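You operate a simulated robot arm through the tools that you are given. There is no shell and no other tool. Be economical: measure what you need, move in short steps, check, and stop when the job is done.

Carry out the task below with a simulated two-armed robot. There is one attempt and no reset: what you move stays moved.

Task
On the lid of the ottoman, fold the checked cloth in half and then in half again.

Only the result counts: the job must be done as asked and must still hold three seconds after the hand-in. Knocking over, shifting, dropping, spilling or breaking anything else fails it. Lids that push on must go on centred and level and be pressed home; caps that screw on are set level and turned clockwise until they are tight. Flat cloth is picked up by pressing the open fingertips on it (5 to 10 N) and closing them slowly along it; thin cloth reads only 2 to 8 mm in the jaws.

Robot
Two 7-joint arms with two-finger parallel grippers on one trunk, on a base that drives. Base frame: it is fixed to the floor where the robot stands at the start and does not move with it; the origin is under the middle of the robot, x ahead of it, y to its left, z up. Lengths are in m, angles in rad, forces in N, time in s.
The left shoulder is at the start at [0.07, 0.163, 0.795], the right one opposite. With the tool pointing down near the work surface each hand reaches from about 0.38 to 0.88 m from the robot's upright axis, wherever it stands, measured 20 degrees to its own side. Places, roughly: lid of the ottoman [0.6, 0.3, 0.5]. Payload 3.43 kg a hand.
The TCP of each hand is the grasp point between the finger pads, 0.034 m short of the fingertips. In the tool frame z runs along the fingers and y along their closing line. The gripper opens to 0.128 m. The fingers are 0.024 m wide and 0.012 m thick; the gripper's body (0.048 by 0.13 m) begins 0.096 m behind the TCP.
Orientation is that of the tool frame in the base frame, as a unit quaternion [w, x, y, z]. With the fingers straight down and closing along the base's y, the tool's x points along the base's -x, its y along +y and its z along -z.

Tools
- The arms move only by the tool jog_arm. It takes "left_commands", "right_commands" or both (then of equal length, played together; a hand with none holds still); each is a list of rows, each a list of 7 numbers: the shift along the base's x, y, z in units of 250 mm (1.0 is 250 mm), then the turn, a rotation vector about the base's x, y, z in units of 45 degrees (1.0 is 45 degrees), then the closure, from 0 (fully open) to 1 (shut). In form: [[x, y, z, rx, ry, rz, gripper], ...]. A call has 1 to 12 rows; each row is the pose to reach, as a shift and turn from the pose commanded when the call began. A call with a number of a shift or a turn outside -1 to 1 is refused whole. Each row takes 0.2 s and may step no farther than 0.05 m and 0.15 rad from the row before; otherwise, or with a gripper value out of range, the whole call is refused. A pose out of reach is approached as far as the arm can. The call stops where the force on the tool passes 40 N (or 10 N more than at its start, if that is more) or the arm is blocked; 0.2 s more then pass. The fingers move at their own pace (about 0.153 m/s each) and stop on an object; they squeeze with about 43 N. The grip force told is the motor's: it shows also when the fingers shut on nothing. Time passes only in rows, and 0.2 s behind the last, so rows that repeat a pose let the fingers close. It gives the time, the measured TCP pose, the force on the tool (base axes), the opening and the grip force at its end, in the units of the frame above (readings bear some noise), with the torque about the TCP (base axes, N m) and any sound that the robot's microphone picked up.
- Cameras (640 x 400 px; columns grow to the right, rows downward): "scene" is now at [0.125, 0.0262, 1.0085]; the picture's right is [0.32, -0.95, 0.00], its down [-0.68, -0.23, -0.70] and it looks along [0.66, 0.22, -0.71] (base axes); focal length 292 px, centre (320, 200). "left" rides on the left gripper at [0.076, 0.011, -0.16] in its tool frame; the picture's right is [-0.15, 0.99, 0.00], its down [-0.88, -0.13, -0.46] and it looks along [-0.45, -0.07, 0.89] (tool axes); focal length 234 px, centre (320, 200). "right" rides on the right gripper at [0.076, -0.011, -0.16] in its tool frame; the picture's right is [0.15, 0.99, 0.00], its down [-0.88, 0.13, -0.46] and it looks along [-0.45, 0.07, 0.89] (tool axes); focal length 234 px, centre (320, 200). There is no depth. A picture from a camera that has moved, and an enlarged one, comes with that camera's place and axes in the base frame and with its lens.
- camera(camera): a new picture of that camera. The clock stands still meanwhile.
- raise_lower(by): slides the trunk up (or, below 0, down) by that many m; the arms and the scene camera ride with it, the base frame stays. It gives what a move gives, with no picture.
- drive_base(legs): drives the robot by 1 to 6 legs, each [ahead, left, turn to the left] in m, m and rad, along the robot's own axes; the way and the turn of a leg run together, so that a leg with both is an arc; at most 1.5 m and 3.142 rad a leg. The arms and the cameras ride along, it lands a little off, and it stops where it bumps. It gives what a move gives.
- head_to(pan, tilt): turns the head with the scene camera to pan (to the left, within 1.501 rad either way) and tilt (down, from -0.506 to 1.204), counted from straight ahead of the robot. It gives what a move gives.
- inspect(camera, box): a new picture of the part [left, top, right, bottom] of that camera's present view, enlarged. The clock stands still meanwhile.
- hand_in(): hands the job in; it is judged then, once.

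Work in short steps. Places have to be worked out from the pictures, the camera data and where the tool is seen: move nearer, look again, correct. Check each grasp and each placing, and mend what went wrong. You have 120 turns and 100 pictures in all, those below and enlarged ones among them. Open the grippers and draw the arms clear of the work before you hand the job in, unless the task says otherwise; then end with one line.

The tools are called after "Call:" by a JSON object that holds its "method" and its "body". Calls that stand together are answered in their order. jog_arm: Moves the arms, as the interface text tells. Its arguments: {"type":"object","properties":{"left_commands":{"type":"array","items":{"type":"array","items":{"type":"number"}}},"right_commands":{"type":"array","items":{"type":"array","items":{"type":"number"}}}},"required":[]} The other tools are called the same way: raise_lower (by) slides the trunk up or down; drive_base (legs) drives the base; head_to (pan, tilt) turns the head that bears the scene camera; camera (camera) takes a picture; inspect (camera, box) takes an enlarged picture of a part of a camera's view; hand_in () hands the job in.

At the start:

```text
clock: 0.0
left_ee_pos: [0.421, 0.4161, 0.6532]
left_orientation: [0.0, 0.0, 1.0, 0.0]
left_contact_force: [0.5, 0.1, 0.2]
left_moment: [-0.02, -0.03, 0.02]
left_grip_width: 0.1282
left_gripper_force: 0.0
right_ee_pos: [0.6903, -0.0985, 0.6905]
right_orientation: [0.0, -0.001, 1.0, 0.0]
right_contact_force: [-0.3, 0.5, 0.0]
right_moment: [0.02, 0.01, 0.04]
right_grip_width: 0.1281
right_gripper_force: 0.1
trunk travel left (down, up): [-0.275, 0.665]
robot x, y, heading: [0.002, -0.0005, 0.006]
head pan, tilt: [0.326, 0.792]
```

scene: 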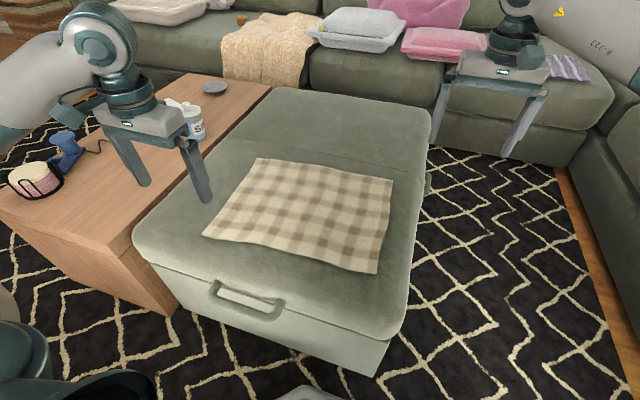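
right: 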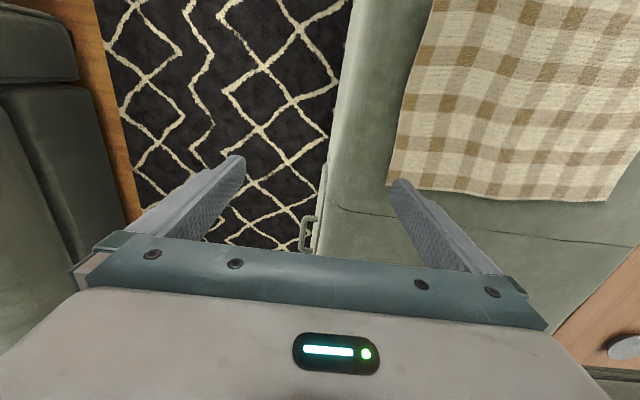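
left: 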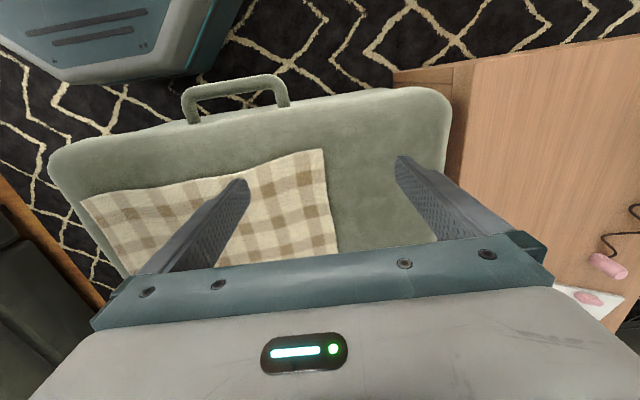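

The scene picture, projected onto z≈0.5, puts the cloth corners at about D(0.413,0.393), C(0.442,0.015), A(0.70,0.41) and B(0.73,0.025). I'll bring both hands above the near corners with partly closed fingers, then look again.

Call:
{"method": "jog_arm", "body": {"left_commands": [[0, -0.04, -0.02, 0, 0, 0, 0.2], [0.01, -0.08, -0.04, 0, 0, 0, 0.4], [0.02, -0.12, -0.06, 0, 0, 0, 0.6], [0.02, -0.16, -0.08, 0, 0, 0, 0.69], [0.03, -0.2, -0.1, 0, 0, 0, 0.69], [0.03, -0.23, -0.12, 0, 0, 0, 0.69], [0.03, -0.23, -0.12, 0, 0, 0, 0.69], [0.03, -0.23, -0.12, 0, 0, 0, 0.69]], "right_commands": [[-0.14, 0.085, -0.04, 0, 0, 0, 0.2], [-0.28, 0.17, -0.08, 0, 0, 0, 0.4], [-0.42, 0.255, -0.12, 0, 0, 0, 0.6], [-0.56, 0.34, -0.16, 0, 0, 0, 0.69], [-0.7, 0.425, -0.2, 0, 0, 0, 0.69], [-0.83, 0.51, -0.24, 0, 0, 0, 0.69], [-0.956, 0.594, -0.28, 0, 0, 0, 0.69], [-0.956, 0.594, -0.28, 0, 0, 0, 0.69]]}}

Call:
{"method": "camera", "body": {"camera": "scene"}}

Call:
{"method": "camera", "body": {"camera": "left"}}

Call:
{"method": "camera", "body": {"camera": "right"}}

```text
clock: 1.8
left_ee_pos: [0.4295, 0.3573, 0.622]
left_orientation: [0.0, 0.0, 1.0, 0.0]
left_contact_force: [0.5, -0.6, 1.4]
left_moment: [-0.02, -0.02, -0.01]
left_grip_width: 0.0394
left_gripper_force: 0.1
right_ee_pos: [0.4494, 0.0512, 0.6195]
right_orientation: [-0.001, 0.0, 1.0, 0.0]
right_contact_force: [-0.7, -0.8, 0.9]
right_moment: [0.01, 0.01, -0.02]
right_grip_width: 0.0398
right_gripper_force: 0.1
trunk travel left (down, up): [-0.275, 0.665]
robot x, y, heading: [-0.0007, 0.0027, 0.002]
head pan, tilt: [0.326, 0.792]
```

```text
96 pictures are left
camera scene: at [0.1249, 0.0262, 1.0085], right [0.32, -0.95, 0.0], down [-0.68, -0.23, -0.7], along [0.66, 0.22, -0.71], focal length 292 px, centre (320, 200)
```

scene: 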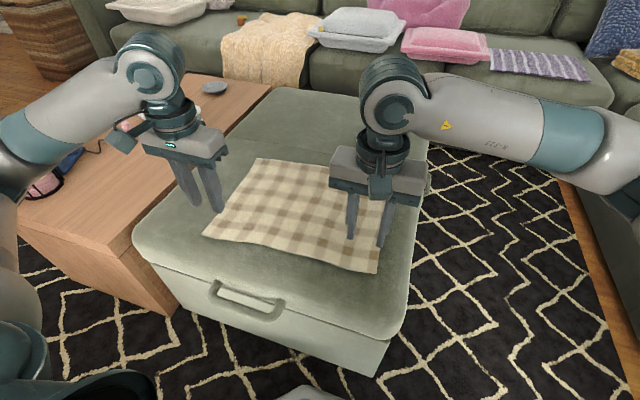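

```text
95 pictures are left
camera left: at [0.3526, 0.3694, 0.7813], right [0.15, 0.99, 0.0], down [0.88, -0.13, 0.46], along [0.45, -0.07, -0.89], focal length 234 px, centre (320, 200)
```

left: 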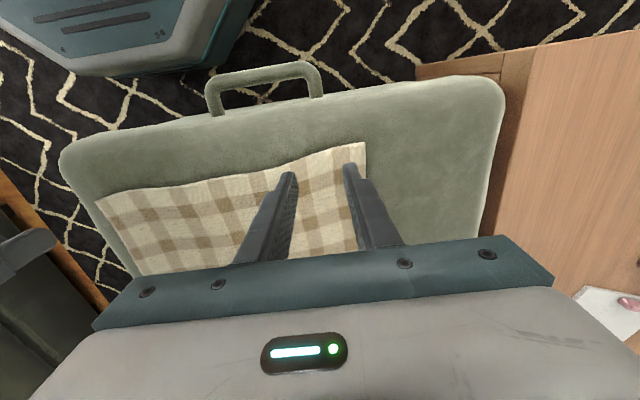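

```text
94 pictures are left
camera right: at [0.374, 0.0393, 0.7793], right [-0.15, 0.99, 0.0], down [0.88, 0.13, 0.46], along [0.45, 0.07, -0.89], focal length 234 px, centre (320, 200)
```

right: 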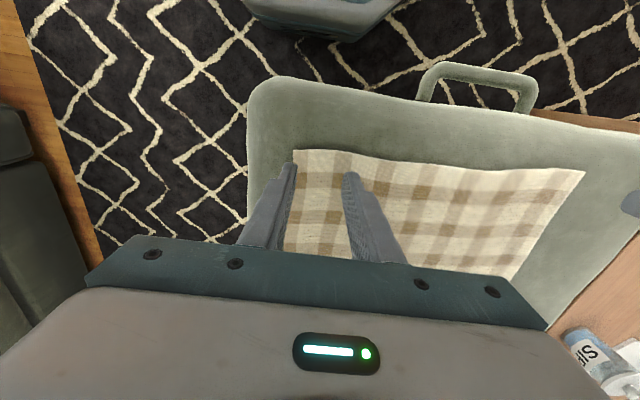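

Matching all three views puts the surface at z≈0.47, with D≈(0.431,0.414) and C≈(0.460,0.016). I'll shift the hands over the corner grip points and come down to about 1 cm above the surface.

Call:
{"method": "jog_arm", "body": {"left_commands": [[0.066, 0.095, 0, 0, 0, 0, 0.69], [0.066, 0.095, -0.15, 0, 0, 0, 0.69], [0.066, 0.095, -0.3, 0, 0, 0, 0.69], [0.066, 0.095, -0.4, 0, 0, 0, 0.69], [0.066, 0.095, -0.42, 0, 0, 0, 0.69]], "right_commands": [[0.082, -0.01, 0, 0, 0, 0, 0.69], [0.082, -0.01, -0.15, 0, 0, 0, 0.69], [0.082, -0.01, -0.3, 0, 0, 0, 0.69], [0.082, -0.01, -0.4, 0, 0, 0, 0.69], [0.082, -0.01, -0.41, 0, 0, 0, 0.69]]}}

Call:
{"method": "camera", "body": {"camera": "left"}}

Call:
{"method": "camera", "body": {"camera": "right"}}

```text
clock: 3.0
left_ee_pos: [0.4437, 0.3831, 0.5151]
left_orientation: [0.0, 0.0, 1.0, -0.001]
left_contact_force: [0.5, -0.4, -0.1]
left_moment: [-0.01, 0.02, -0.01]
left_grip_width: 0.0397
left_gripper_force: 0.1
right_ee_pos: [0.4713, 0.0462, 0.5185]
right_orientation: [0.0, 0.0, 1.0, 0.0]
right_contact_force: [0.7, -0.5, -0.5]
right_moment: [-0.03, -0.02, -0.01]
right_grip_width: 0.0397
right_gripper_force: 0.1
trunk travel left (down, up): [-0.275, 0.665]
robot x, y, heading: [0.0018, 0.0003, 0.007]
head pan, tilt: [0.326, 0.792]
```

```text
93 pictures are left
camera left: at [0.3677, 0.3935, 0.6754], right [0.15, 0.99, 0.0], down [0.88, -0.13, 0.46], along [0.45, -0.07, -0.89], focal length 234 px, centre (320, 200)
```

left: 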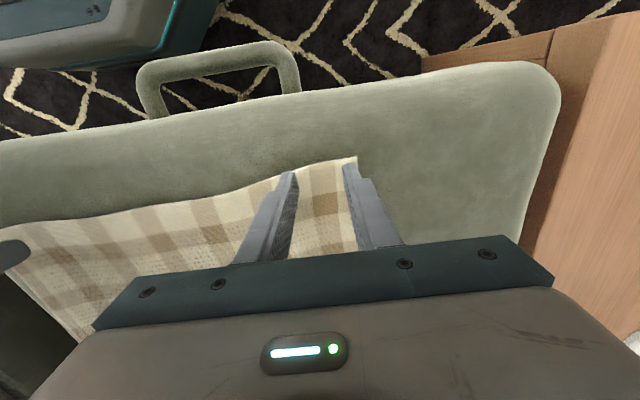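

```text
92 pictures are left
camera right: at [0.3955, 0.0355, 0.6784], right [-0.15, 0.99, 0.0], down [0.88, 0.13, 0.46], along [0.45, 0.07, -0.89], focal length 234 px, centre (320, 200)
```

right: 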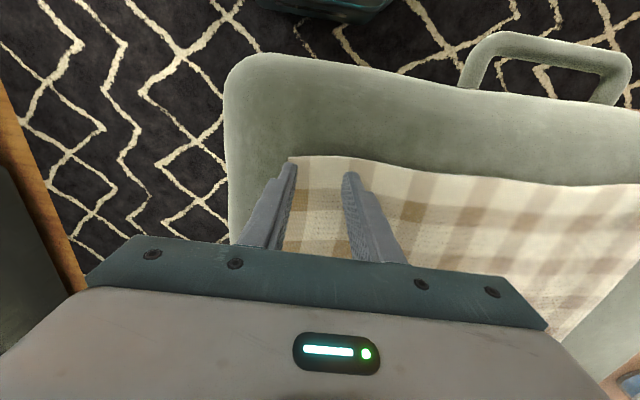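

Both hands are just above the corners, with the outer fingers right on the cloth's side edges. I'll move 6 mm inward and come down in small steps to find contact.

Call:
{"method": "jog_arm", "body": {"left_commands": [[0.004, -0.028, 0, 0, 0, 0, 0.69], [0.004, -0.028, -0.016, 0, 0, 0, 0.69], [0.004, -0.028, -0.032, 0, 0, 0, 0.69], [0.004, -0.028, -0.04, 0, 0, 0, 0.69]], "right_commands": [[0, 0.028, -0.01, 0, 0, 0, 0.69], [0, 0.028, -0.03, 0, 0, 0, 0.69], [0, 0.028, -0.042, 0, 0, 0, 0.69], [0, 0.028, -0.052, 0, 0, 0, 0.69]]}}

```text
clock: 4.0
left_ee_pos: [0.4445, 0.3743, 0.5074]
left_orientation: [0.001, 0.0, 1.0, 0.001]
left_contact_force: [-0.4, 1.2, 7.8]
left_moment: [0.12, -0.05, -0.05]
left_grip_width: 0.0398
left_gripper_force: 0.0
right_ee_pos: [0.4709, 0.0545, 0.5074]
right_orientation: [0.002, 0.001, 1.0, 0.001]
right_contact_force: [3.4, -2.2, 14.7]
right_moment: [-0.01, -0.13, 0.03]
right_grip_width: 0.0398
right_gripper_force: 0.0
trunk travel left (down, up): [-0.275, 0.665]
robot x, y, heading: [0.0005, -0.0001, -0.001]
head pan, tilt: [0.326, 0.792]
```

Contact: 7.8 N on the left and 14.7 N on the right. I'll ease the right hand up by 1 mm and close both slowly along the cloth.

Call:
{"method": "jog_arm", "body": {"left_commands": [[0, 0, 0, 0, 0, 0, 0.69], [0, 0, 0, 0, 0, 0, 0.72], [0, 0, 0, 0, 0, 0, 0.75], [0, 0, 0, 0, 0, 0, 0.78], [0, 0, 0, 0, 0, 0, 0.81], [0, 0, 0, 0, 0, 0, 0.84], [0, 0, 0, 0, 0, 0, 0.87], [0, 0, 0, 0, 0, 0, 0.9], [0, 0, 0, 0, 0, 0, 0.93], [0, 0, 0, 0, 0, 0, 0.96], [0, 0, 0, 0, 0, 0, 1], [0, 0, 0, 0, 0, 0, 1]], "right_commands": [[0, 0, 0.004, 0, 0, 0, 0.69], [0, 0, 0.004, 0, 0, 0, 0.72], [0, 0, 0.004, 0, 0, 0, 0.75], [0, 0, 0.004, 0, 0, 0, 0.78], [0, 0, 0.004, 0, 0, 0, 0.81], [0, 0, 0.004, 0, 0, 0, 0.84], [0, 0, 0.004, 0, 0, 0, 0.87], [0, 0, 0.004, 0, 0, 0, 0.9], [0, 0, 0.004, 0, 0, 0, 0.93], [0, 0, 0.004, 0, 0, 0, 0.96], [0, 0, 0.004, 0, 0, 0, 1], [0, 0, 0.004, 0, 0, 0, 1]]}}

Call:
{"method": "camera", "body": {"camera": "left"}}

Call:
{"method": "camera", "body": {"camera": "right"}}

```text
clock: 6.6
left_ee_pos: [0.4451, 0.3746, 0.5061]
left_orientation: [0.001, 0.0, 1.0, -0.001]
left_contact_force: [-0.7, -0.5, 14.9]
left_moment: [0.04, 0.06, 0.04]
left_grip_width: 0.0
left_gripper_force: 32.9
right_ee_pos: [0.4692, 0.0546, 0.5082]
right_orientation: [0.001, 0.0, 1.0, 0.001]
right_contact_force: [-0.6, 6.1, 12.3]
right_moment: [0.27, 0.01, -0.01]
right_grip_width: 0.0043
right_gripper_force: 38.9
trunk travel left (down, up): [-0.275, 0.665]
robot x, y, heading: [0.0007, -0.0015, 0.0]
head pan, tilt: [0.326, 0.792]
```

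```text
91 pictures are left
camera left: at [0.3683, 0.3858, 0.6666], right [0.15, 0.99, 0.0], down [0.88, -0.13, 0.46], along [0.45, -0.07, -0.89], focal length 234 px, centre (320, 200)
```

left: 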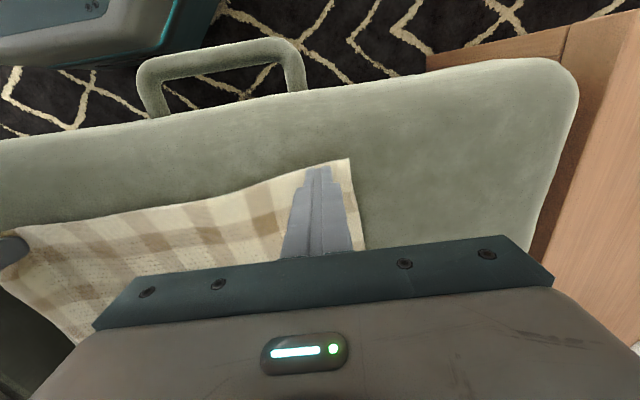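

```text
90 pictures are left
camera right: at [0.3936, 0.0432, 0.6674], right [-0.15, 0.99, 0.0], down [0.88, 0.13, 0.46], along [0.45, 0.07, -0.89], focal length 234 px, centre (320, 200)
```

right: 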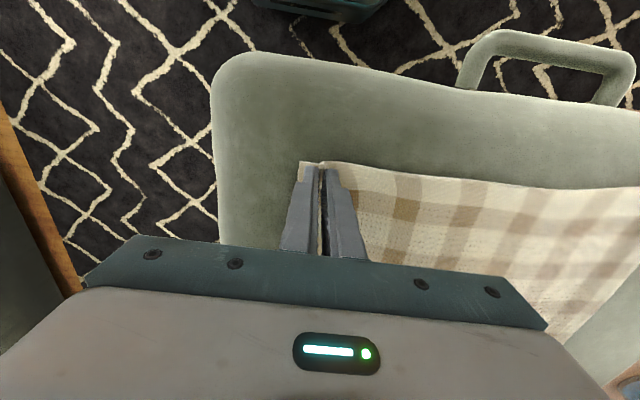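

The right hand has the cloth (4.3 mm), but the left closed on nothing. I'll lift the left a little, reopen it, press slightly harder and retry.

Call:
{"method": "jog_arm", "body": {"left_commands": [[0, 0, 0.04, 0, 0, 0, 1], [0, -0.01, 0.04, 0, 0, 0, 0.7], [0, -0.01, 0.04, 0, 0, 0, 0.7], [0, -0.01, 0.015, 0, 0, 0, 0.7], [0, -0.01, 0, 0, 0, 0, 0.7], [0, -0.01, -0.006, 0, 0, 0, 0.7]]}}

Call:
{"method": "camera", "body": {"camera": "left"}}

```text
clock: 8.0
left_ee_pos: [0.4459, 0.3723, 0.5073]
left_orientation: [0.003, 0.0, 1.0, 0.0]
left_contact_force: [-1.5, 1.8, 18.8]
left_moment: [0.02, -0.07, -0.02]
left_grip_width: 0.0383
left_gripper_force: 0.1
right_ee_pos: [0.4708, 0.0539, 0.508]
right_orientation: [0.001, 0.001, 1.0, -0.001]
right_contact_force: [-1.3, 6.2, 12.3]
right_moment: [0.23, -0.02, -0.02]
right_grip_width: 0.0045
right_gripper_force: 38.5
trunk travel left (down, up): [-0.275, 0.665]
robot x, y, heading: [0.0019, -0.0001, -0.001]
head pan, tilt: [0.326, 0.792]
```

```text
89 pictures are left
camera left: at [0.3679, 0.3834, 0.6662], right [0.15, 0.99, 0.0], down [0.88, -0.13, 0.46], along [0.46, -0.07, -0.89], focal length 234 px, centre (320, 200)
```

left: 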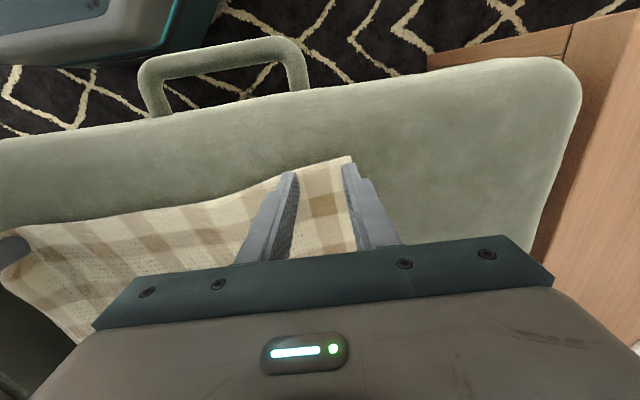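

Force is 18.8 N and the outer finger is half off the cloth. I'll lift, shift 8 mm inward and press a little less.

Call:
{"method": "jog_arm", "body": {"left_commands": [[0, 0, 0.03, 0, 0, 0, 0.7], [0.008, -0.036, 0.03, 0, 0, 0, 0.7], [0.008, -0.036, 0.012, 0, 0, 0, 0.7], [0.008, -0.036, 0.003, 0, 0, 0, 0.7], [0.008, -0.036, 0.003, 0, 0, 0, 0.7]]}}

```text
clock: 9.2
left_ee_pos: [0.4469, 0.363, 0.5077]
left_orientation: [0.0, 0.0, 1.0, -0.001]
left_contact_force: [-4.0, -3.8, 11.5]
left_moment: [-0.08, 0.1, 0.02]
left_grip_width: 0.0386
left_gripper_force: 0.1
right_ee_pos: [0.4694, 0.0541, 0.5076]
right_orientation: [0.001, 0.0, 1.0, 0.0]
right_contact_force: [-1.6, 6.1, 13.5]
right_moment: [0.2, 0.05, 0.02]
right_grip_width: 0.0045
right_gripper_force: 39.1
trunk travel left (down, up): [-0.275, 0.665]
robot x, y, heading: [-0.0034, 0.0003, -0.006]
head pan, tilt: [0.326, 0.792]
```

The press is about 11.5 N, close to what worked on the right, so I'll close slowly.

Call:
{"method": "jog_arm", "body": {"left_commands": [[0, 0, 0, 0, 0, 0, 0.73], [0, 0, 0, 0, 0, 0, 0.755], [0, 0, 0, 0, 0, 0, 0.78], [0, 0, 0, 0, 0, 0, 0.805], [0, 0, 0, 0, 0, 0, 0.83], [0, 0, 0, 0, 0, 0, 0.855], [0, 0, 0, 0, 0, 0, 0.88], [0, 0, 0, 0, 0, 0, 0.91], [0, 0, 0, 0, 0, 0, 0.94], [0, 0, 0, 0, 0, 0, 0.97], [0, 0, 0, 0, 0, 0, 1], [0, 0, 0, 0, 0, 0, 1]]}}

Call:
{"method": "camera", "body": {"camera": "left"}}

```text
clock: 11.8
left_ee_pos: [0.446, 0.3631, 0.507]
left_orientation: [0.001, -0.001, 1.0, 0.0]
left_contact_force: [-1.2, 1.1, 14.8]
left_moment: [0.01, -0.04, 0.02]
left_grip_width: 0.0001
left_gripper_force: 33.2
right_ee_pos: [0.4705, 0.0535, 0.5085]
right_orientation: [0.001, -0.001, 1.0, 0.0]
right_contact_force: [-0.6, 5.1, 14.5]
right_moment: [0.17, 0.01, -0.04]
right_grip_width: 0.0044
right_gripper_force: 38.7
trunk travel left (down, up): [-0.275, 0.665]
robot x, y, heading: [0.0026, 0.0008, 0.003]
head pan, tilt: [0.326, 0.792]
```

```text
88 pictures are left
camera left: at [0.3704, 0.3743, 0.6667], right [0.15, 0.99, 0.0], down [0.88, -0.13, 0.46], along [0.45, -0.07, -0.89], focal length 234 px, centre (320, 200)
```

left: 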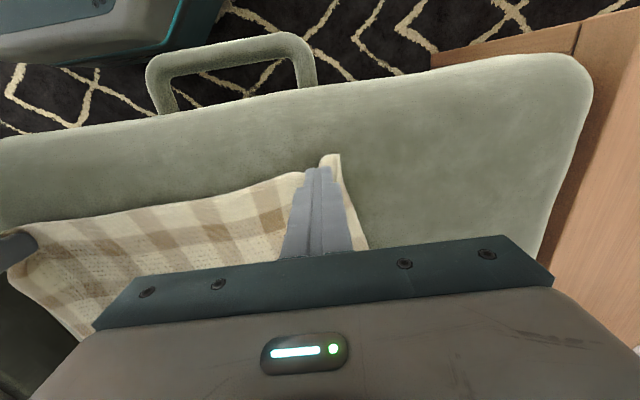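

The left is still empty, and the corner was dragged inward rather than pinched. I'll lift the left, open it wider and look at how the cloth lies.

Call:
{"method": "jog_arm", "body": {"left_commands": [[0, 0, 0.06, 0, 0, 0, 1], [0, 0, 0.16, 0, 0, 0, 0.6], [0, 0, 0.16, 0, 0, 0, 0.6], [0, 0, 0.16, 0, 0, 0, 0.6]]}}

Call:
{"method": "camera", "body": {"camera": "left"}}

Call:
{"method": "inspect", "body": {"camera": "scene", "box": [160, 140, 420, 300]}}

```text
clock: 12.8
left_ee_pos: [0.4473, 0.3639, 0.5473]
left_orientation: [0.0, 0.0, 1.0, 0.0]
left_contact_force: [0.0, 0.5, 0.1]
left_moment: [0.0, 0.03, 0.06]
left_grip_width: 0.0512
left_gripper_force: 0.1
right_ee_pos: [0.4712, 0.0544, 0.5072]
right_orientation: [0.001, 0.0, 1.0, 0.0]
right_contact_force: [-3.4, 2.1, 20.2]
right_moment: [0.09, 0.11, 0.04]
right_grip_width: 0.0039
right_gripper_force: 38.9
trunk travel left (down, up): [-0.275, 0.665]
robot x, y, heading: [-0.0009, 0.0023, 0.003]
head pan, tilt: [0.326, 0.792]
```

```text
87 pictures are left
camera left: at [0.3719, 0.3754, 0.706], right [0.15, 0.99, 0.0], down [0.88, -0.13, 0.46], along [0.45, -0.07, -0.89], focal length 234 px, centre (320, 200)
```

left: 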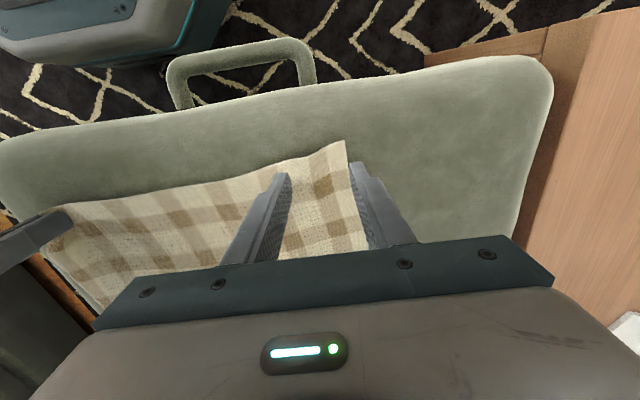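

```text
2.46 times, centred on (290, 220) of scene
camera zoom: at [0.1235, 0.0262, 1.0087], right [0.32, -0.95, 0.0], down [-0.67, -0.23, -0.7], along [0.67, 0.22, -0.71], focal length 718 px, centre (394, 151)
```

zoom: 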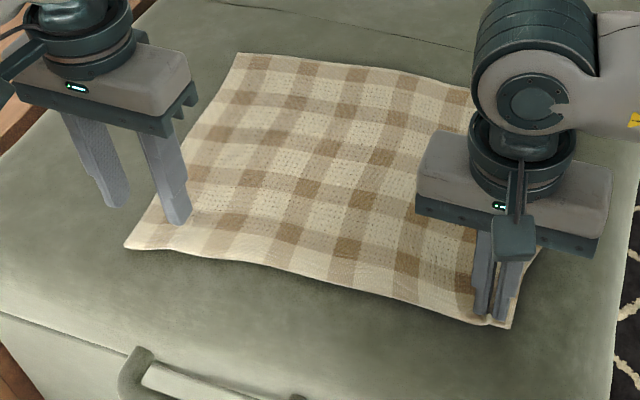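

The left corner is now at about (0.429,0.393). I'll retry with a 51 mm opening, both fingers well on the cloth (centre y≈0.350), and a light press.

Call:
{"method": "jog_arm", "body": {"left_commands": [[0.006, -0.05, 0, 0, 0, 0, 0.6], [0.006, -0.05, -0.1, 0, 0, 0, 0.6], [0.006, -0.05, -0.15, 0, 0, 0, 0.6], [0.006, -0.05, -0.158, 0, 0, 0, 0.6], [0.006, -0.05, -0.158, 0, 0, 0, 0.6]]}}

```text
clock: 14.0
left_ee_pos: [0.4493, 0.35, 0.508]
left_orientation: [0.002, 0.0, 1.0, 0.0]
left_contact_force: [-3.6, -1.6, 13.4]
left_moment: [-0.06, 0.05, -0.02]
left_grip_width: 0.051
left_gripper_force: 0.1
right_ee_pos: [0.4699, 0.0534, 0.5079]
right_orientation: [0.001, -0.001, 1.0, 0.0]
right_contact_force: [-0.8, 4.3, 13.8]
right_moment: [0.12, 0.03, 0.05]
right_grip_width: 0.0041
right_gripper_force: 38.0
trunk travel left (down, up): [-0.275, 0.665]
robot x, y, heading: [0.0006, 0.0018, -0.003]
head pan, tilt: [0.326, 0.792]
```

I'll ease to about 8 N and close partway to see whether a ridge forms.

Call:
{"method": "jog_arm", "body": {"left_commands": [[0, 0, 0.003, 0, 0, 0, 0.6], [0, 0, 0.003, 0, 0, 0, 0.63], [0, 0, 0.003, 0, 0, 0, 0.66], [0, 0, 0.003, 0, 0, 0, 0.69], [0, 0, 0.003, 0, 0, 0, 0.72], [0, 0, 0.003, 0, 0, 0, 0.75], [0, 0, 0.003, 0, 0, 0, 0.78], [0, 0, 0.003, 0, 0, 0, 0.81], [0, 0, 0.003, 0, 0, 0, 0.84], [0, 0, 0.003, 0, 0, 0, 0.87]]}}

Call:
{"method": "inspect", "body": {"camera": "left", "box": [200, 100, 460, 280]}}

```text
clock: 16.2
left_ee_pos: [0.4484, 0.3514, 0.5076]
left_orientation: [0.001, 0.0, 1.0, 0.0]
left_contact_force: [-0.3, -2.0, 7.1]
left_moment: [-0.07, -0.01, 0.02]
left_grip_width: 0.0154
left_gripper_force: 0.0
right_ee_pos: [0.4699, 0.0532, 0.5072]
right_orientation: [0.0, 0.0, 1.0, 0.0]
right_contact_force: [-2.0, 3.2, 16.2]
right_moment: [0.14, 0.08, 0.06]
right_grip_width: 0.0043
right_gripper_force: 38.7
trunk travel left (down, up): [-0.275, 0.665]
robot x, y, heading: [0.0006, -0.0039, 0.001]
head pan, tilt: [0.326, 0.792]
```

```text
2.22 times, centred on (330, 190) of left
camera zoom: at [0.3722, 0.3619, 0.667], right [0.15, 0.99, 0.0], down [0.88, -0.13, 0.46], along [0.45, -0.07, -0.89], focal length 520 px, centre (298, 222)
```

zoom: 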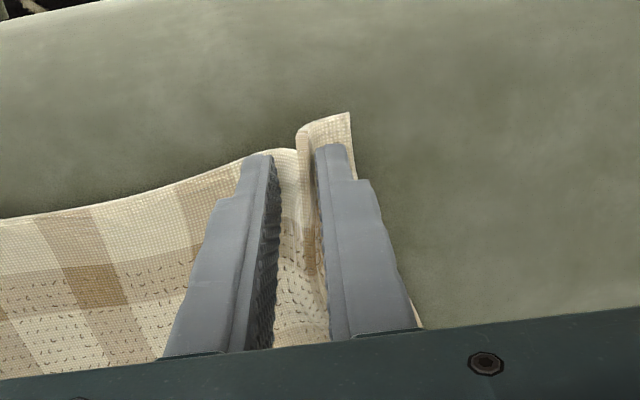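

A ridge is forming between the fingers. I'll finish closing.

Call:
{"method": "jog_arm", "body": {"left_commands": [[0, 0, 0, 0, 0, 0, 0.89], [0, 0, 0, 0, 0, 0, 0.91], [0, 0, 0, 0, 0, 0, 0.93], [0, 0, 0, 0, 0, 0, 0.95], [0, 0, 0, 0, 0, 0, 0.97], [0, 0, 0, 0, 0, 0, 1], [0, 0, 0, 0, 0, 0, 1]]}}

Call:
{"method": "inspect", "body": {"camera": "left", "box": [200, 100, 460, 280]}}

```text
clock: 17.8
left_ee_pos: [0.4491, 0.3514, 0.5083]
left_orientation: [0.001, 0.0, 1.0, 0.001]
left_contact_force: [0.2, -3.6, 5.1]
left_moment: [-0.09, -0.05, 0.03]
left_grip_width: 0.0051
left_gripper_force: 39.7
right_ee_pos: [0.4696, 0.0541, 0.5065]
right_orientation: [-0.001, 0.0, 1.0, 0.0]
right_contact_force: [-2.7, 4.1, 16.8]
right_moment: [0.17, 0.07, -0.04]
right_grip_width: 0.0045
right_gripper_force: 39.2
trunk travel left (down, up): [-0.275, 0.665]
robot x, y, heading: [-0.0024, 0.0034, -0.001]
head pan, tilt: [0.326, 0.792]
```

```text
2.22 times, centred on (330, 190) of left
camera zoom: at [0.3722, 0.362, 0.667], right [0.15, 0.99, 0.0], down [0.88, -0.13, 0.46], along [0.45, -0.07, -0.89], focal length 520 px, centre (298, 222)
```

zoom: 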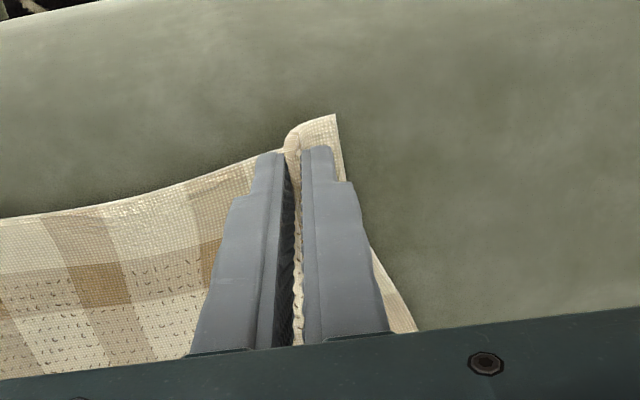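

Both corners are held (5.1 and 4.5 mm). I'll carry them along the first half of an arc toward the far edge, tilting the fingers slightly.

Call:
{"method": "jog_arm", "body": {"left_commands": [[0.011, 0.002, 0.1, 0, 0, 0, 1], [0.043, 0.004, 0.197, 0, 0, 0, 1], [0.094, 0.008, 0.286, 0, 0, 0, 1], [0.164, 0.01, 0.364, 0, 0, 0, 1], [0.249, 0.014, 0.43, 0, 0.1, 0, 1], [0.346, 0.02, 0.476, 0, 0.2, 0, 1], [0.451, 0.026, 0.505, 0, 0.3, 0, 1], [0.56, 0.03, 0.515, 0, 0.4, 0, 1]], "right_commands": [[0.011, 0.002, 0.1, 0, 0, 0, 1], [0.043, 0.004, 0.197, 0, 0, 0, 1], [0.094, 0.008, 0.286, 0, 0, 0, 1], [0.164, 0.01, 0.364, 0, 0, 0, 1], [0.249, 0.014, 0.43, 0, 0.1, 0, 1], [0.346, 0.02, 0.476, 0, 0.2, 0, 1], [0.451, 0.026, 0.505, 0, 0.3, 0, 1], [0.56, 0.03, 0.515, 0, 0.4, 0, 1]]}}

Call:
{"method": "camera", "body": {"camera": "scene"}}

Call:
{"method": "camera", "body": {"camera": "left"}}

```text
clock: 19.6
left_ee_pos: [0.5899, 0.3579, 0.6381]
left_orientation: [-0.157, 0.0, 0.988, 0.0]
left_contact_force: [-0.4, -2.8, -0.9]
left_moment: [-0.06, 0.01, 0.02]
left_grip_width: 0.0048
left_gripper_force: 39.5
right_ee_pos: [0.6118, 0.0624, 0.6353]
right_orientation: [-0.157, -0.002, 0.988, 0.0]
right_contact_force: [0.0, 2.9, 0.2]
right_moment: [0.07, -0.01, -0.02]
right_grip_width: 0.0042
right_gripper_force: 39.0
trunk travel left (down, up): [-0.275, 0.665]
robot x, y, heading: [-0.0003, -0.0019, 0.0]
head pan, tilt: [0.326, 0.792]
```

```text
83 pictures are left
camera scene: at [0.1254, 0.0262, 1.0083], right [0.32, -0.95, 0.0], down [-0.68, -0.23, -0.7], along [0.66, 0.22, -0.71], focal length 292 px, centre (320, 200)
```

scene: 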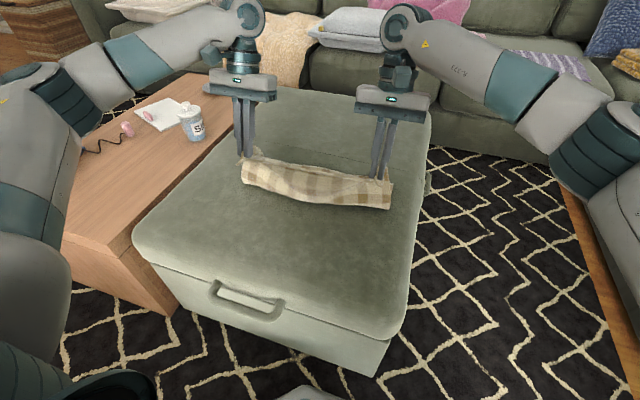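

```text
82 pictures are left
camera left: at [0.567, 0.3689, 0.812], right [0.14, 0.99, -0.04], down [0.98, -0.13, 0.16], along [0.15, -0.07, -0.99], focal length 234 px, centre (320, 200)
```

left: 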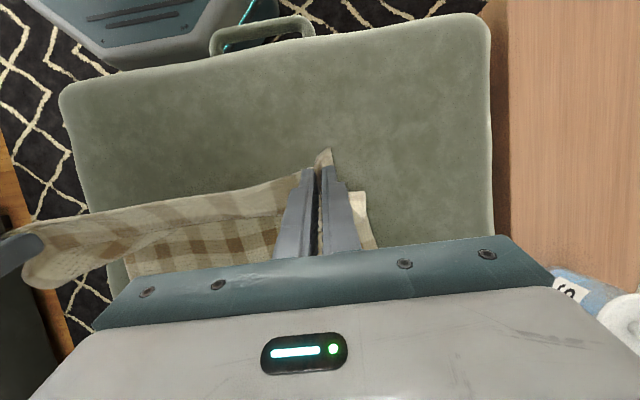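

The fold is hanging cleanly from both hands. I'll continue the arc down toward the far edge, adding more tilt, and stop just above the surface.

Call:
{"method": "jog_arm", "body": {"left_commands": [[0.125, 0.004, -0.009, 0, 0.07, 0, 1], [0.245, 0.008, -0.036, 0, 0.14, 0, 1], [0.355, 0.012, -0.08, 0, 0.21, 0, 1], [0.452, 0.016, -0.14, 0, 0.28, 0, 1], [0.53, 0.02, -0.21, 0, 0.35, 0, 1], [0.59, 0.024, -0.29, 0, 0.42, 0, 1], [0.627, 0.028, -0.37, 0, 0.5, 0, 1], [0.64, 0.03, -0.45, 0, 0.5, 0, 1]], "right_commands": [[0.125, 0.004, -0.009, 0, 0.07, 0, 1], [0.245, 0.008, -0.036, 0, 0.14, 0, 1], [0.355, 0.012, -0.08, 0, 0.21, 0, 1], [0.452, 0.016, -0.14, 0, 0.28, 0, 1], [0.53, 0.02, -0.21, 0, 0.35, 0, 1], [0.59, 0.024, -0.29, 0, 0.42, 0, 1], [0.627, 0.028, -0.37, 0, 0.5, 0, 1], [0.64, 0.03, -0.45, 0, 0.5, 0, 1]]}}

Call:
{"method": "camera", "body": {"camera": "scene"}}

Call:
{"method": "camera", "body": {"camera": "left"}}

Call:
{"method": "camera", "body": {"camera": "right"}}

```text
clock: 21.4
left_ee_pos: [0.6708, 0.3434, 0.5397]
left_orientation: [-0.346, 0.002, 0.938, -0.002]
left_contact_force: [-3.9, -27.5, 2.0]
left_moment: [-0.82, 0.16, 0.41]
left_grip_width: 0.0049
left_gripper_force: 39.1
left hand out of reach, approached as far as the arm can: row 5, 6, 7, 8
right_ee_pos: [0.6299, 0.0344, 0.55]
right_orientation: [-0.345, -0.001, 0.939, 0.002]
right_contact_force: [5.2, 26.6, -1.7]
right_moment: [0.62, -0.19, -0.83]
right_grip_width: 0.0048
right_gripper_force: 39.1
right hand out of reach, approached as far as the arm can: row 3, 4, 5, 6, 7, 8
trunk travel left (down, up): [-0.275, 0.665]
robot x, y, heading: [-0.0015, -0.0025, -0.001]
head pan, tilt: [0.326, 0.792]
```

```text
81 pictures are left
camera scene: at [0.1243, 0.0259, 1.0087], right [0.32, -0.95, 0.0], down [-0.67, -0.23, -0.7], along [0.67, 0.22, -0.71], focal length 292 px, centre (320, 200)
```

scene: 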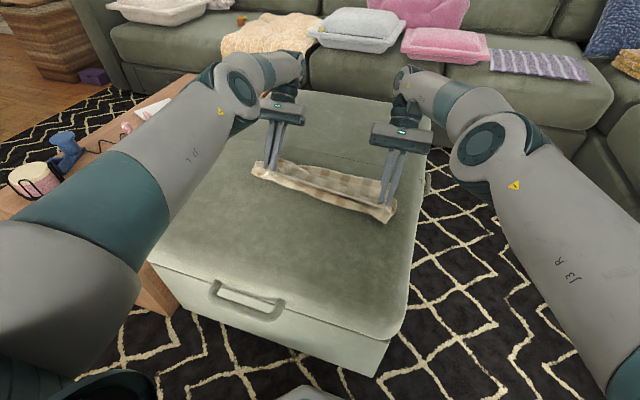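

```text
80 pictures are left
camera left: at [0.7161, 0.3549, 0.7101], right [0.11, 0.99, -0.1], down [0.97, -0.13, -0.22], along [-0.23, -0.07, -0.97], focal length 234 px, centre (320, 200)
```

left: 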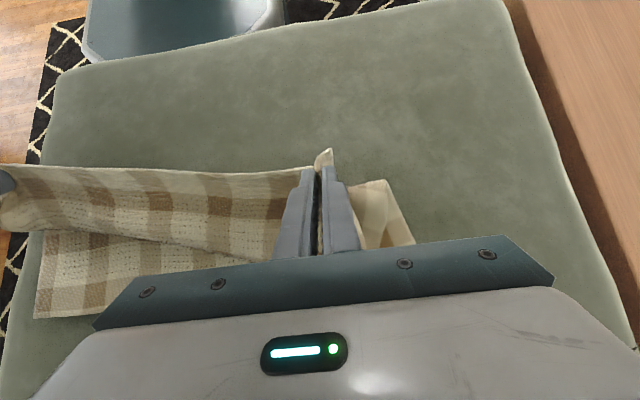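

```text
79 pictures are left
camera right: at [0.675, 0.0216, 0.7218], right [-0.11, 0.99, 0.1], down [0.97, 0.13, -0.22], along [-0.23, 0.07, -0.97], focal length 234 px, centre (320, 200)
```

right: 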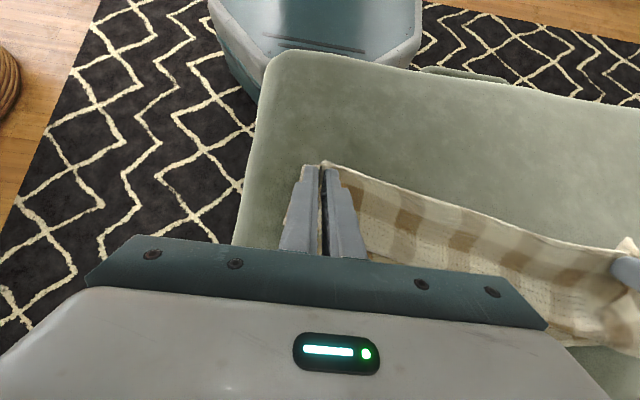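

With this tilt the target is out of reach, and the edge is being pulled (27 N sideways). I'll take the tilt back and see where the hands settle.

Call:
{"method": "jog_arm", "body": {"left_commands": [[0, -0.01, 0.03, 0, -0.12, 0, 1], [0, -0.02, 0.06, 0, -0.24, 0, 1], [0, -0.02, 0.06, 0, -0.36, 0, 1], [0, -0.02, 0.06, 0, -0.48, 0, 1], [0, -0.02, 0.06, 0, -0.6, 0, 1]], "right_commands": [[0, 0.01, 0.03, 0, -0.12, 0, 1], [0, 0.02, 0.06, 0, -0.24, 0, 1], [0, 0.02, 0.06, 0, -0.36, 0, 1], [0, 0.02, 0.06, 0, -0.48, 0, 1], [0, 0.02, 0.06, 0, -0.6, 0, 1]]}}

```text
clock: 22.6
left_ee_pos: [0.6704, 0.3399, 0.5534]
left_orientation: [-0.118, 0.0, 0.993, 0.0]
left_contact_force: [-3.6, -18.3, -0.3]
left_moment: [-0.6, 0.17, -0.03]
left_grip_width: 0.0048
left_gripper_force: 39.0
right_ee_pos: [0.6258, 0.0362, 0.5657]
right_orientation: [-0.117, -0.001, 0.993, 0.0]
right_contact_force: [4.2, 17.7, -1.9]
right_moment: [0.6, -0.15, -0.34]
right_grip_width: 0.0045
right_gripper_force: 38.7
trunk travel left (down, up): [-0.275, 0.665]
robot x, y, heading: [-0.0005, -0.0017, 0.0]
head pan, tilt: [0.326, 0.792]
```

The hands settled near their actual poses. With the smaller tilt I'll move both to the far-edge targets (left ≈(0.736,0.366), right ≈(0.758,0.070)) and restore the original spacing.

Call:
{"method": "jog_arm", "body": {"left_commands": [[0.05, 0.02, 0.02, 0, 0, 0, 1], [0.1, 0.04, 0.03, 0, 0, 0, 1], [0.16, 0.06, 0.03, 0, 0, 0, 1], [0.21, 0.08, 0.02, 0, 0, 0, 1], [0.264, 0.1, 0, 0, 0, 0, 1], [0.264, 0.104, -0.06, 0, 0, 0, 1], [0.264, 0.104, -0.11, 0, 0, 0, 1]], "right_commands": [[0.1, 0.03, 0.02, 0, 0, 0, 1], [0.2, 0.06, 0.03, 0, 0, 0, 1], [0.31, 0.09, 0.02, 0, 0, 0, 1], [0.42, 0.12, 0, 0, 0, 0, 1], [0.528, 0.136, -0.04, 0, 0, 0, 1], [0.528, 0.136, -0.1, 0, 0, 0, 1], [0.528, 0.136, -0.16, 0, 0, 0, 1]]}}

Call:
{"method": "camera", "body": {"camera": "scene"}}

Call:
{"method": "camera", "body": {"camera": "left"}}

Call:
{"method": "camera", "body": {"camera": "right"}}

```text
clock: 24.2
left_ee_pos: [0.7373, 0.3645, 0.5283]
left_orientation: [-0.117, 0.001, 0.993, -0.001]
left_contact_force: [-2.0, -17.7, 1.5]
left_moment: [-0.65, 0.12, 0.04]
left_grip_width: 0.0049
left_gripper_force: 39.3
right_ee_pos: [0.7222, 0.0573, 0.5507]
right_orientation: [-0.117, 0.0, 0.993, 0.001]
right_contact_force: [0.9, 18.8, -2.3]
right_moment: [0.6, -0.07, -0.25]
right_grip_width: 0.0043
right_gripper_force: 39.3
right hand out of reach, approached as far as the arm can: row 4, 5, 6, 7
trunk travel left (down, up): [-0.275, 0.665]
robot x, y, heading: [0.0021, -0.0002, 0.002]
head pan, tilt: [0.326, 0.792]
```

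```text
78 pictures are left
camera scene: at [0.1251, 0.0262, 1.0085], right [0.32, -0.95, 0.0], down [-0.68, -0.23, -0.7], along [0.66, 0.22, -0.71], focal length 292 px, centre (320, 200)
```

scene: 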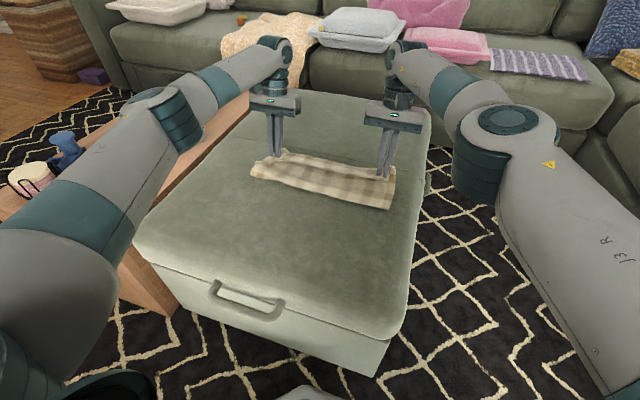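

```text
77 pictures are left
camera left: at [0.701, 0.3764, 0.7006], right [0.14, 0.99, -0.04], down [0.96, -0.13, 0.24], along [0.23, -0.07, -0.97], focal length 234 px, centre (320, 200)
```

left: 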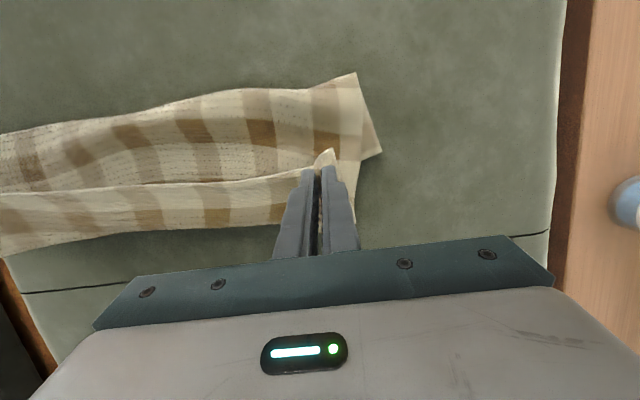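

```text
76 pictures are left
camera right: at [0.6853, 0.0461, 0.7251], right [-0.14, 0.99, 0.04], down [0.96, 0.13, 0.24], along [0.23, 0.07, -0.97], focal length 234 px, centre (320, 200)
```

right: 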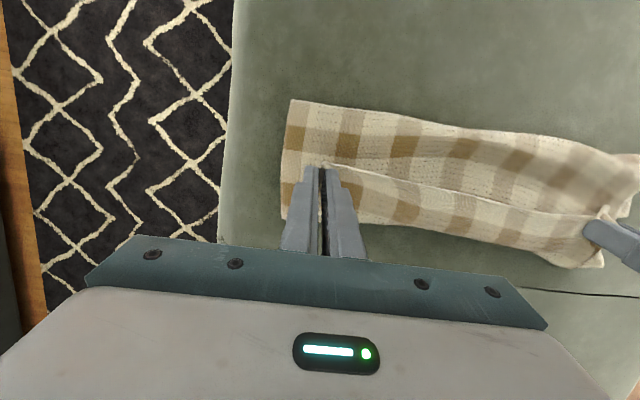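

The fold is lying well. The far edge of the bottom layer is at x≈0.775, and the top edge still needs a few cm. Removing the remaining tilt gives the right hand reach, so I'll move both to x≈0.762 and lower.

Call:
{"method": "jog_arm", "body": {"left_commands": [[0, 0, 0, 0, -0.15, 0, 1], [0.02, 0, 0, 0, -0.3, 0, 1], [0.05, 0, 0, 0, -0.3, 0, 1], [0.08, 0, -0.02, 0, -0.3, 0, 1], [0.1, 0, -0.05, 0, -0.3, 0, 1]], "right_commands": [[0, 0.02, 0, 0, -0.15, 0, 1], [0.04, 0.03, 0, 0, -0.3, 0, 1], [0.1, 0.036, -0.02, 0, -0.3, 0, 1], [0.16, 0.036, -0.08, 0, -0.3, 0, 1], [0.16, 0.036, -0.14, 0, -0.3, 0, 1]]}}

Call:
{"method": "camera", "body": {"camera": "left"}}

Call:
{"method": "camera", "body": {"camera": "right"}}

```text
clock: 25.4
left_ee_pos: [0.7619, 0.3671, 0.5135]
left_orientation: [0.001, 0.0, 1.0, 0.0]
left_contact_force: [-1.3, -8.1, 2.0]
left_moment: [-0.27, 0.08, 0.01]
left_grip_width: 0.0049
left_gripper_force: 39.1
right_ee_pos: [0.7606, 0.0662, 0.5169]
right_orientation: [0.0, 0.001, 1.0, 0.0]
right_contact_force: [0.0, 8.2, 0.7]
right_moment: [0.31, -0.04, 0.0]
right_grip_width: 0.0042
right_gripper_force: 38.7
trunk travel left (down, up): [-0.275, 0.665]
robot x, y, heading: [-0.0015, -0.004, -0.001]
head pan, tilt: [0.326, 0.792]
```

```text
75 pictures are left
camera left: at [0.6856, 0.3781, 0.6738], right [0.15, 0.99, 0.0], down [0.88, -0.13, 0.46], along [0.45, -0.07, -0.89], focal length 234 px, centre (320, 200)
```

left: 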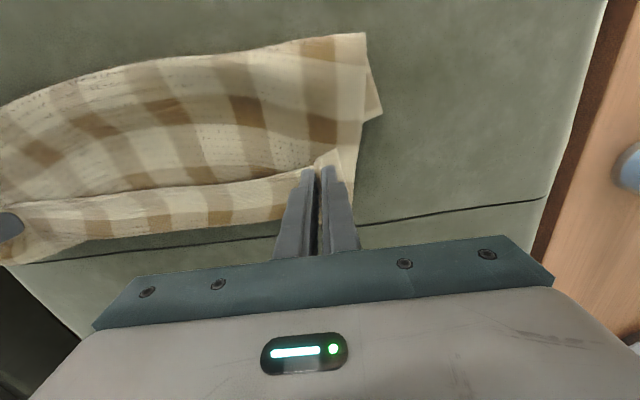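

```text
74 pictures are left
camera right: at [0.6844, 0.0543, 0.6776], right [-0.15, 0.99, 0.0], down [0.88, 0.13, 0.46], along [0.45, 0.07, -0.89], focal length 234 px, centre (320, 200)
```

right: 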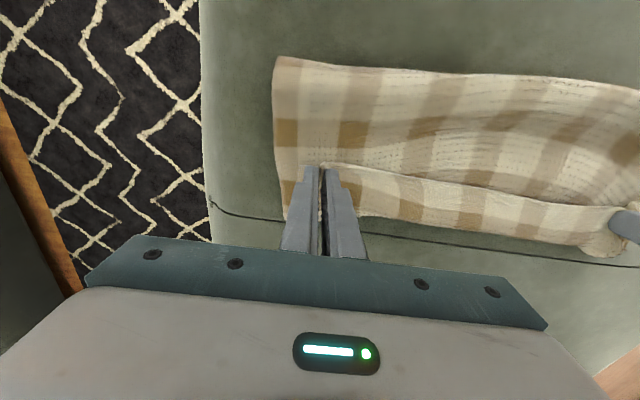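

The edge line at the grips faces back toward the robot, with the top layer looping about 4–5 cm beyond it: a turned-back lip, and the hands have overshot. I'll move the hands back about 0.10 m, which should uncover the bottom layer's far edge, and look.

Call:
{"method": "jog_arm", "body": {"left_commands": [[-0.05, 0, 0.04, 0, 0, 0, 1], [-0.1, 0, 0.06, 0, 0, 0, 1], [-0.16, 0, 0.06, 0, 0, 0, 1], [-0.22, 0, 0.06, 0, 0, 0, 1], [-0.28, 0, 0.06, 0, 0, 0, 1], [-0.34, 0, 0.05, 0, 0, 0, 1], [-0.4, 0, 0.03, 0, 0, 0, 1]], "right_commands": [[-0.05, 0, 0.04, 0, 0, 0, 1], [-0.1, 0, 0.06, 0, 0, 0, 1], [-0.16, 0, 0.06, 0, 0, 0, 1], [-0.22, 0, 0.06, 0, 0, 0, 1], [-0.28, 0, 0.05, 0, 0, 0, 1], [-0.34, 0, 0.04, 0, 0, 0, 1], [-0.4, 0, 0.02, 0, 0, 0, 1]]}}

Call:
{"method": "camera", "body": {"camera": "left"}}

Call:
{"method": "camera", "body": {"camera": "right"}}

Call:
{"method": "inspect", "body": {"camera": "scene", "box": [200, 100, 440, 250]}}

```text
clock: 27.0
left_ee_pos: [0.6627, 0.3674, 0.521]
left_orientation: [0.001, 0.0, 1.0, 0.0]
left_contact_force: [0.3, -6.8, 1.1]
left_moment: [-0.23, 0.01, 0.02]
left_grip_width: 0.0047
left_gripper_force: 38.9
right_ee_pos: [0.6608, 0.0646, 0.5245]
right_orientation: [0.0, 0.001, 1.0, 0.0]
right_contact_force: [-0.7, 6.8, -0.3]
right_moment: [0.24, -0.01, -0.06]
right_grip_width: 0.0045
right_gripper_force: 38.8
trunk travel left (down, up): [-0.275, 0.665]
robot x, y, heading: [-0.004, -0.0018, 0.001]
head pan, tilt: [0.326, 0.792]
```

```text
73 pictures are left
camera left: at [0.5858, 0.3781, 0.6806], right [0.15, 0.99, 0.0], down [0.88, -0.13, 0.46], along [0.45, -0.07, -0.89], focal length 234 px, centre (320, 200)
```

left: 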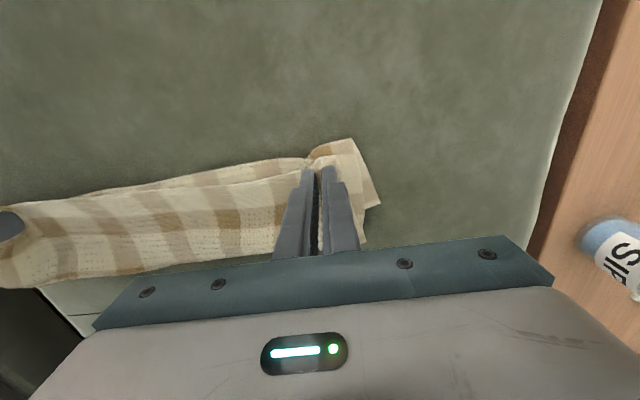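

```text
72 pictures are left
camera right: at [0.5839, 0.0544, 0.6839], right [-0.15, 0.99, 0.0], down [0.88, 0.13, 0.46], along [0.45, 0.07, -0.89], focal length 234 px, centre (320, 200)
```

right: 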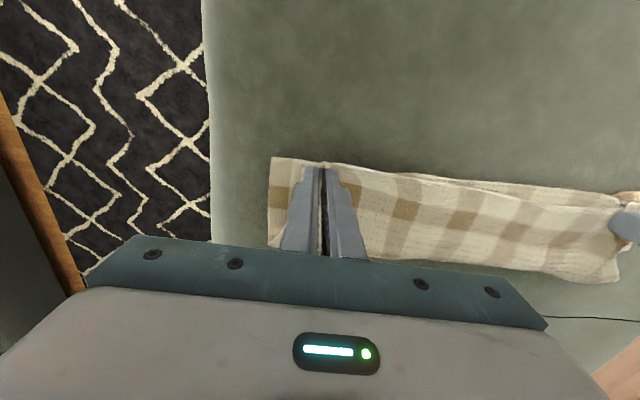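

```text
2.67 times, centred on (320, 175) of scene
camera zoom: at [0.125, 0.0262, 1.0085], right [0.32, -0.95, 0.0], down [-0.68, -0.23, -0.7], along [0.66, 0.22, -0.71], focal length 778 px, centre (320, 267)
```

zoom: 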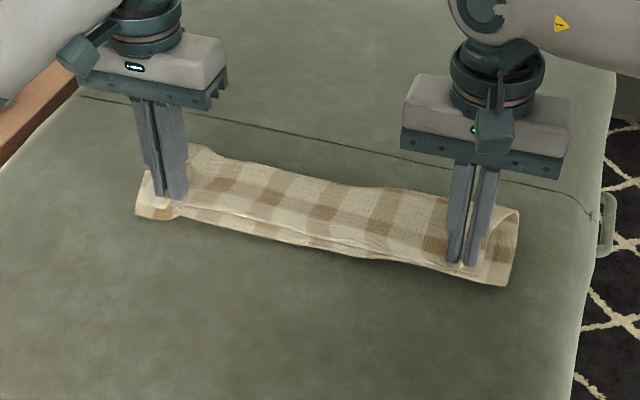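

The cloth is now a three-layer Z because the fold line drifted to x≈0.65 while the hands were out of reach. I'll lift the hands and go back toward the robot so the cloth re-lies further, then redo the arc without tilt.

Call:
{"method": "jog_arm", "body": {"left_commands": [[0, 0, 0.15, 0, 0, 0, 1], [-0.02, 0, 0.3, 0, 0, 0, 1], [-0.08, 0, 0.44, 0, 0, 0, 1], [-0.2, 0, 0.48, 0, 0, 0, 1], [-0.32, 0, 0.44, 0, 0, 0, 1], [-0.44, 0, 0.38, 0, 0, 0, 1], [-0.52, 0, 0.3, 0, 0, 0, 1], [-0.6, 0, 0.2, 0, 0, 0, 1]], "right_commands": [[0, 0, 0.15, 0, 0, 0, 1], [-0.02, 0, 0.3, 0, 0, 0, 1], [-0.08, 0, 0.44, 0, 0, 0, 1], [-0.2, 0, 0.48, 0, 0, 0, 1], [-0.32, 0, 0.44, 0, 0, 0, 1], [-0.44, 0, 0.38, 0, 0, 0, 1], [-0.52, 0, 0.3, 0, 0, 0, 1], [-0.6, 0, 0.2, 0, 0, 0, 1]]}}

Call:
{"method": "camera", "body": {"camera": "scene"}}

Call:
{"method": "camera", "body": {"camera": "left"}}

Call:
{"method": "camera", "body": {"camera": "right"}}

```text
clock: 28.8
left_ee_pos: [0.5137, 0.3679, 0.5709]
left_orientation: [0.0, -0.001, 1.0, 0.0]
left_contact_force: [-1.1, -8.8, -0.2]
left_moment: [-0.23, 0.03, 0.03]
left_grip_width: 0.0045
left_gripper_force: 38.5
right_ee_pos: [0.5131, 0.0665, 0.5716]
right_orientation: [0.0, 0.0, 1.0, 0.0]
right_contact_force: [-0.1, 7.5, -0.4]
right_moment: [0.31, -0.01, -0.05]
right_grip_width: 0.0044
right_gripper_force: 38.5
trunk travel left (down, up): [-0.275, 0.665]
robot x, y, heading: [-0.0038, 0.0036, -0.003]
head pan, tilt: [0.326, 0.792]
```

```text
70 pictures are left
camera scene: at [0.1251, 0.0263, 1.0085], right [0.32, -0.95, 0.0], down [-0.68, -0.23, -0.7], along [0.66, 0.22, -0.71], focal length 292 px, centre (320, 200)
```

scene: 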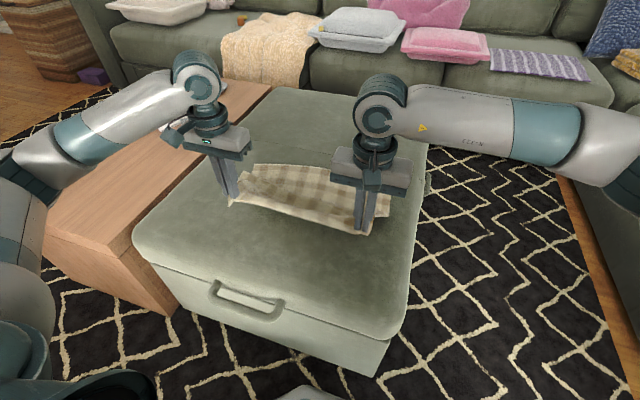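

```text
69 pictures are left
camera left: at [0.4376, 0.3793, 0.7309], right [0.15, 0.99, 0.0], down [0.88, -0.13, 0.46], along [0.45, -0.07, -0.89], focal length 234 px, centre (320, 200)
```

left: 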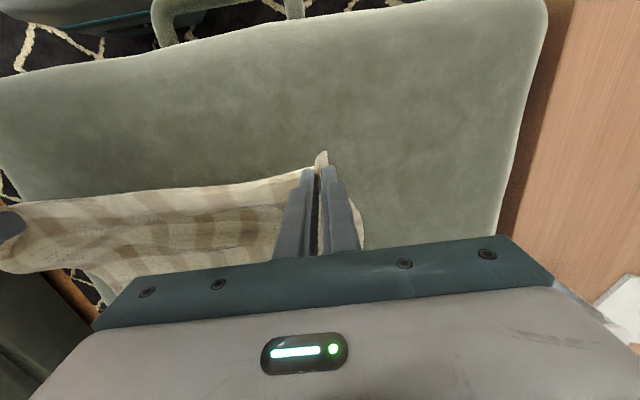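

```text
68 pictures are left
camera right: at [0.4362, 0.0553, 0.733], right [-0.15, 0.99, 0.0], down [0.88, 0.13, 0.46], along [0.45, 0.07, -0.89], focal length 234 px, centre (320, 200)
```

right: 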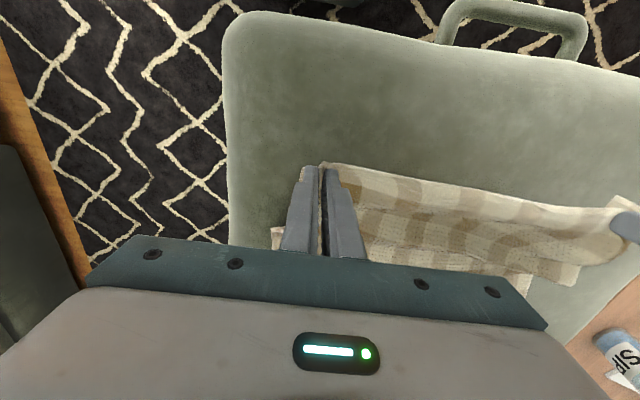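

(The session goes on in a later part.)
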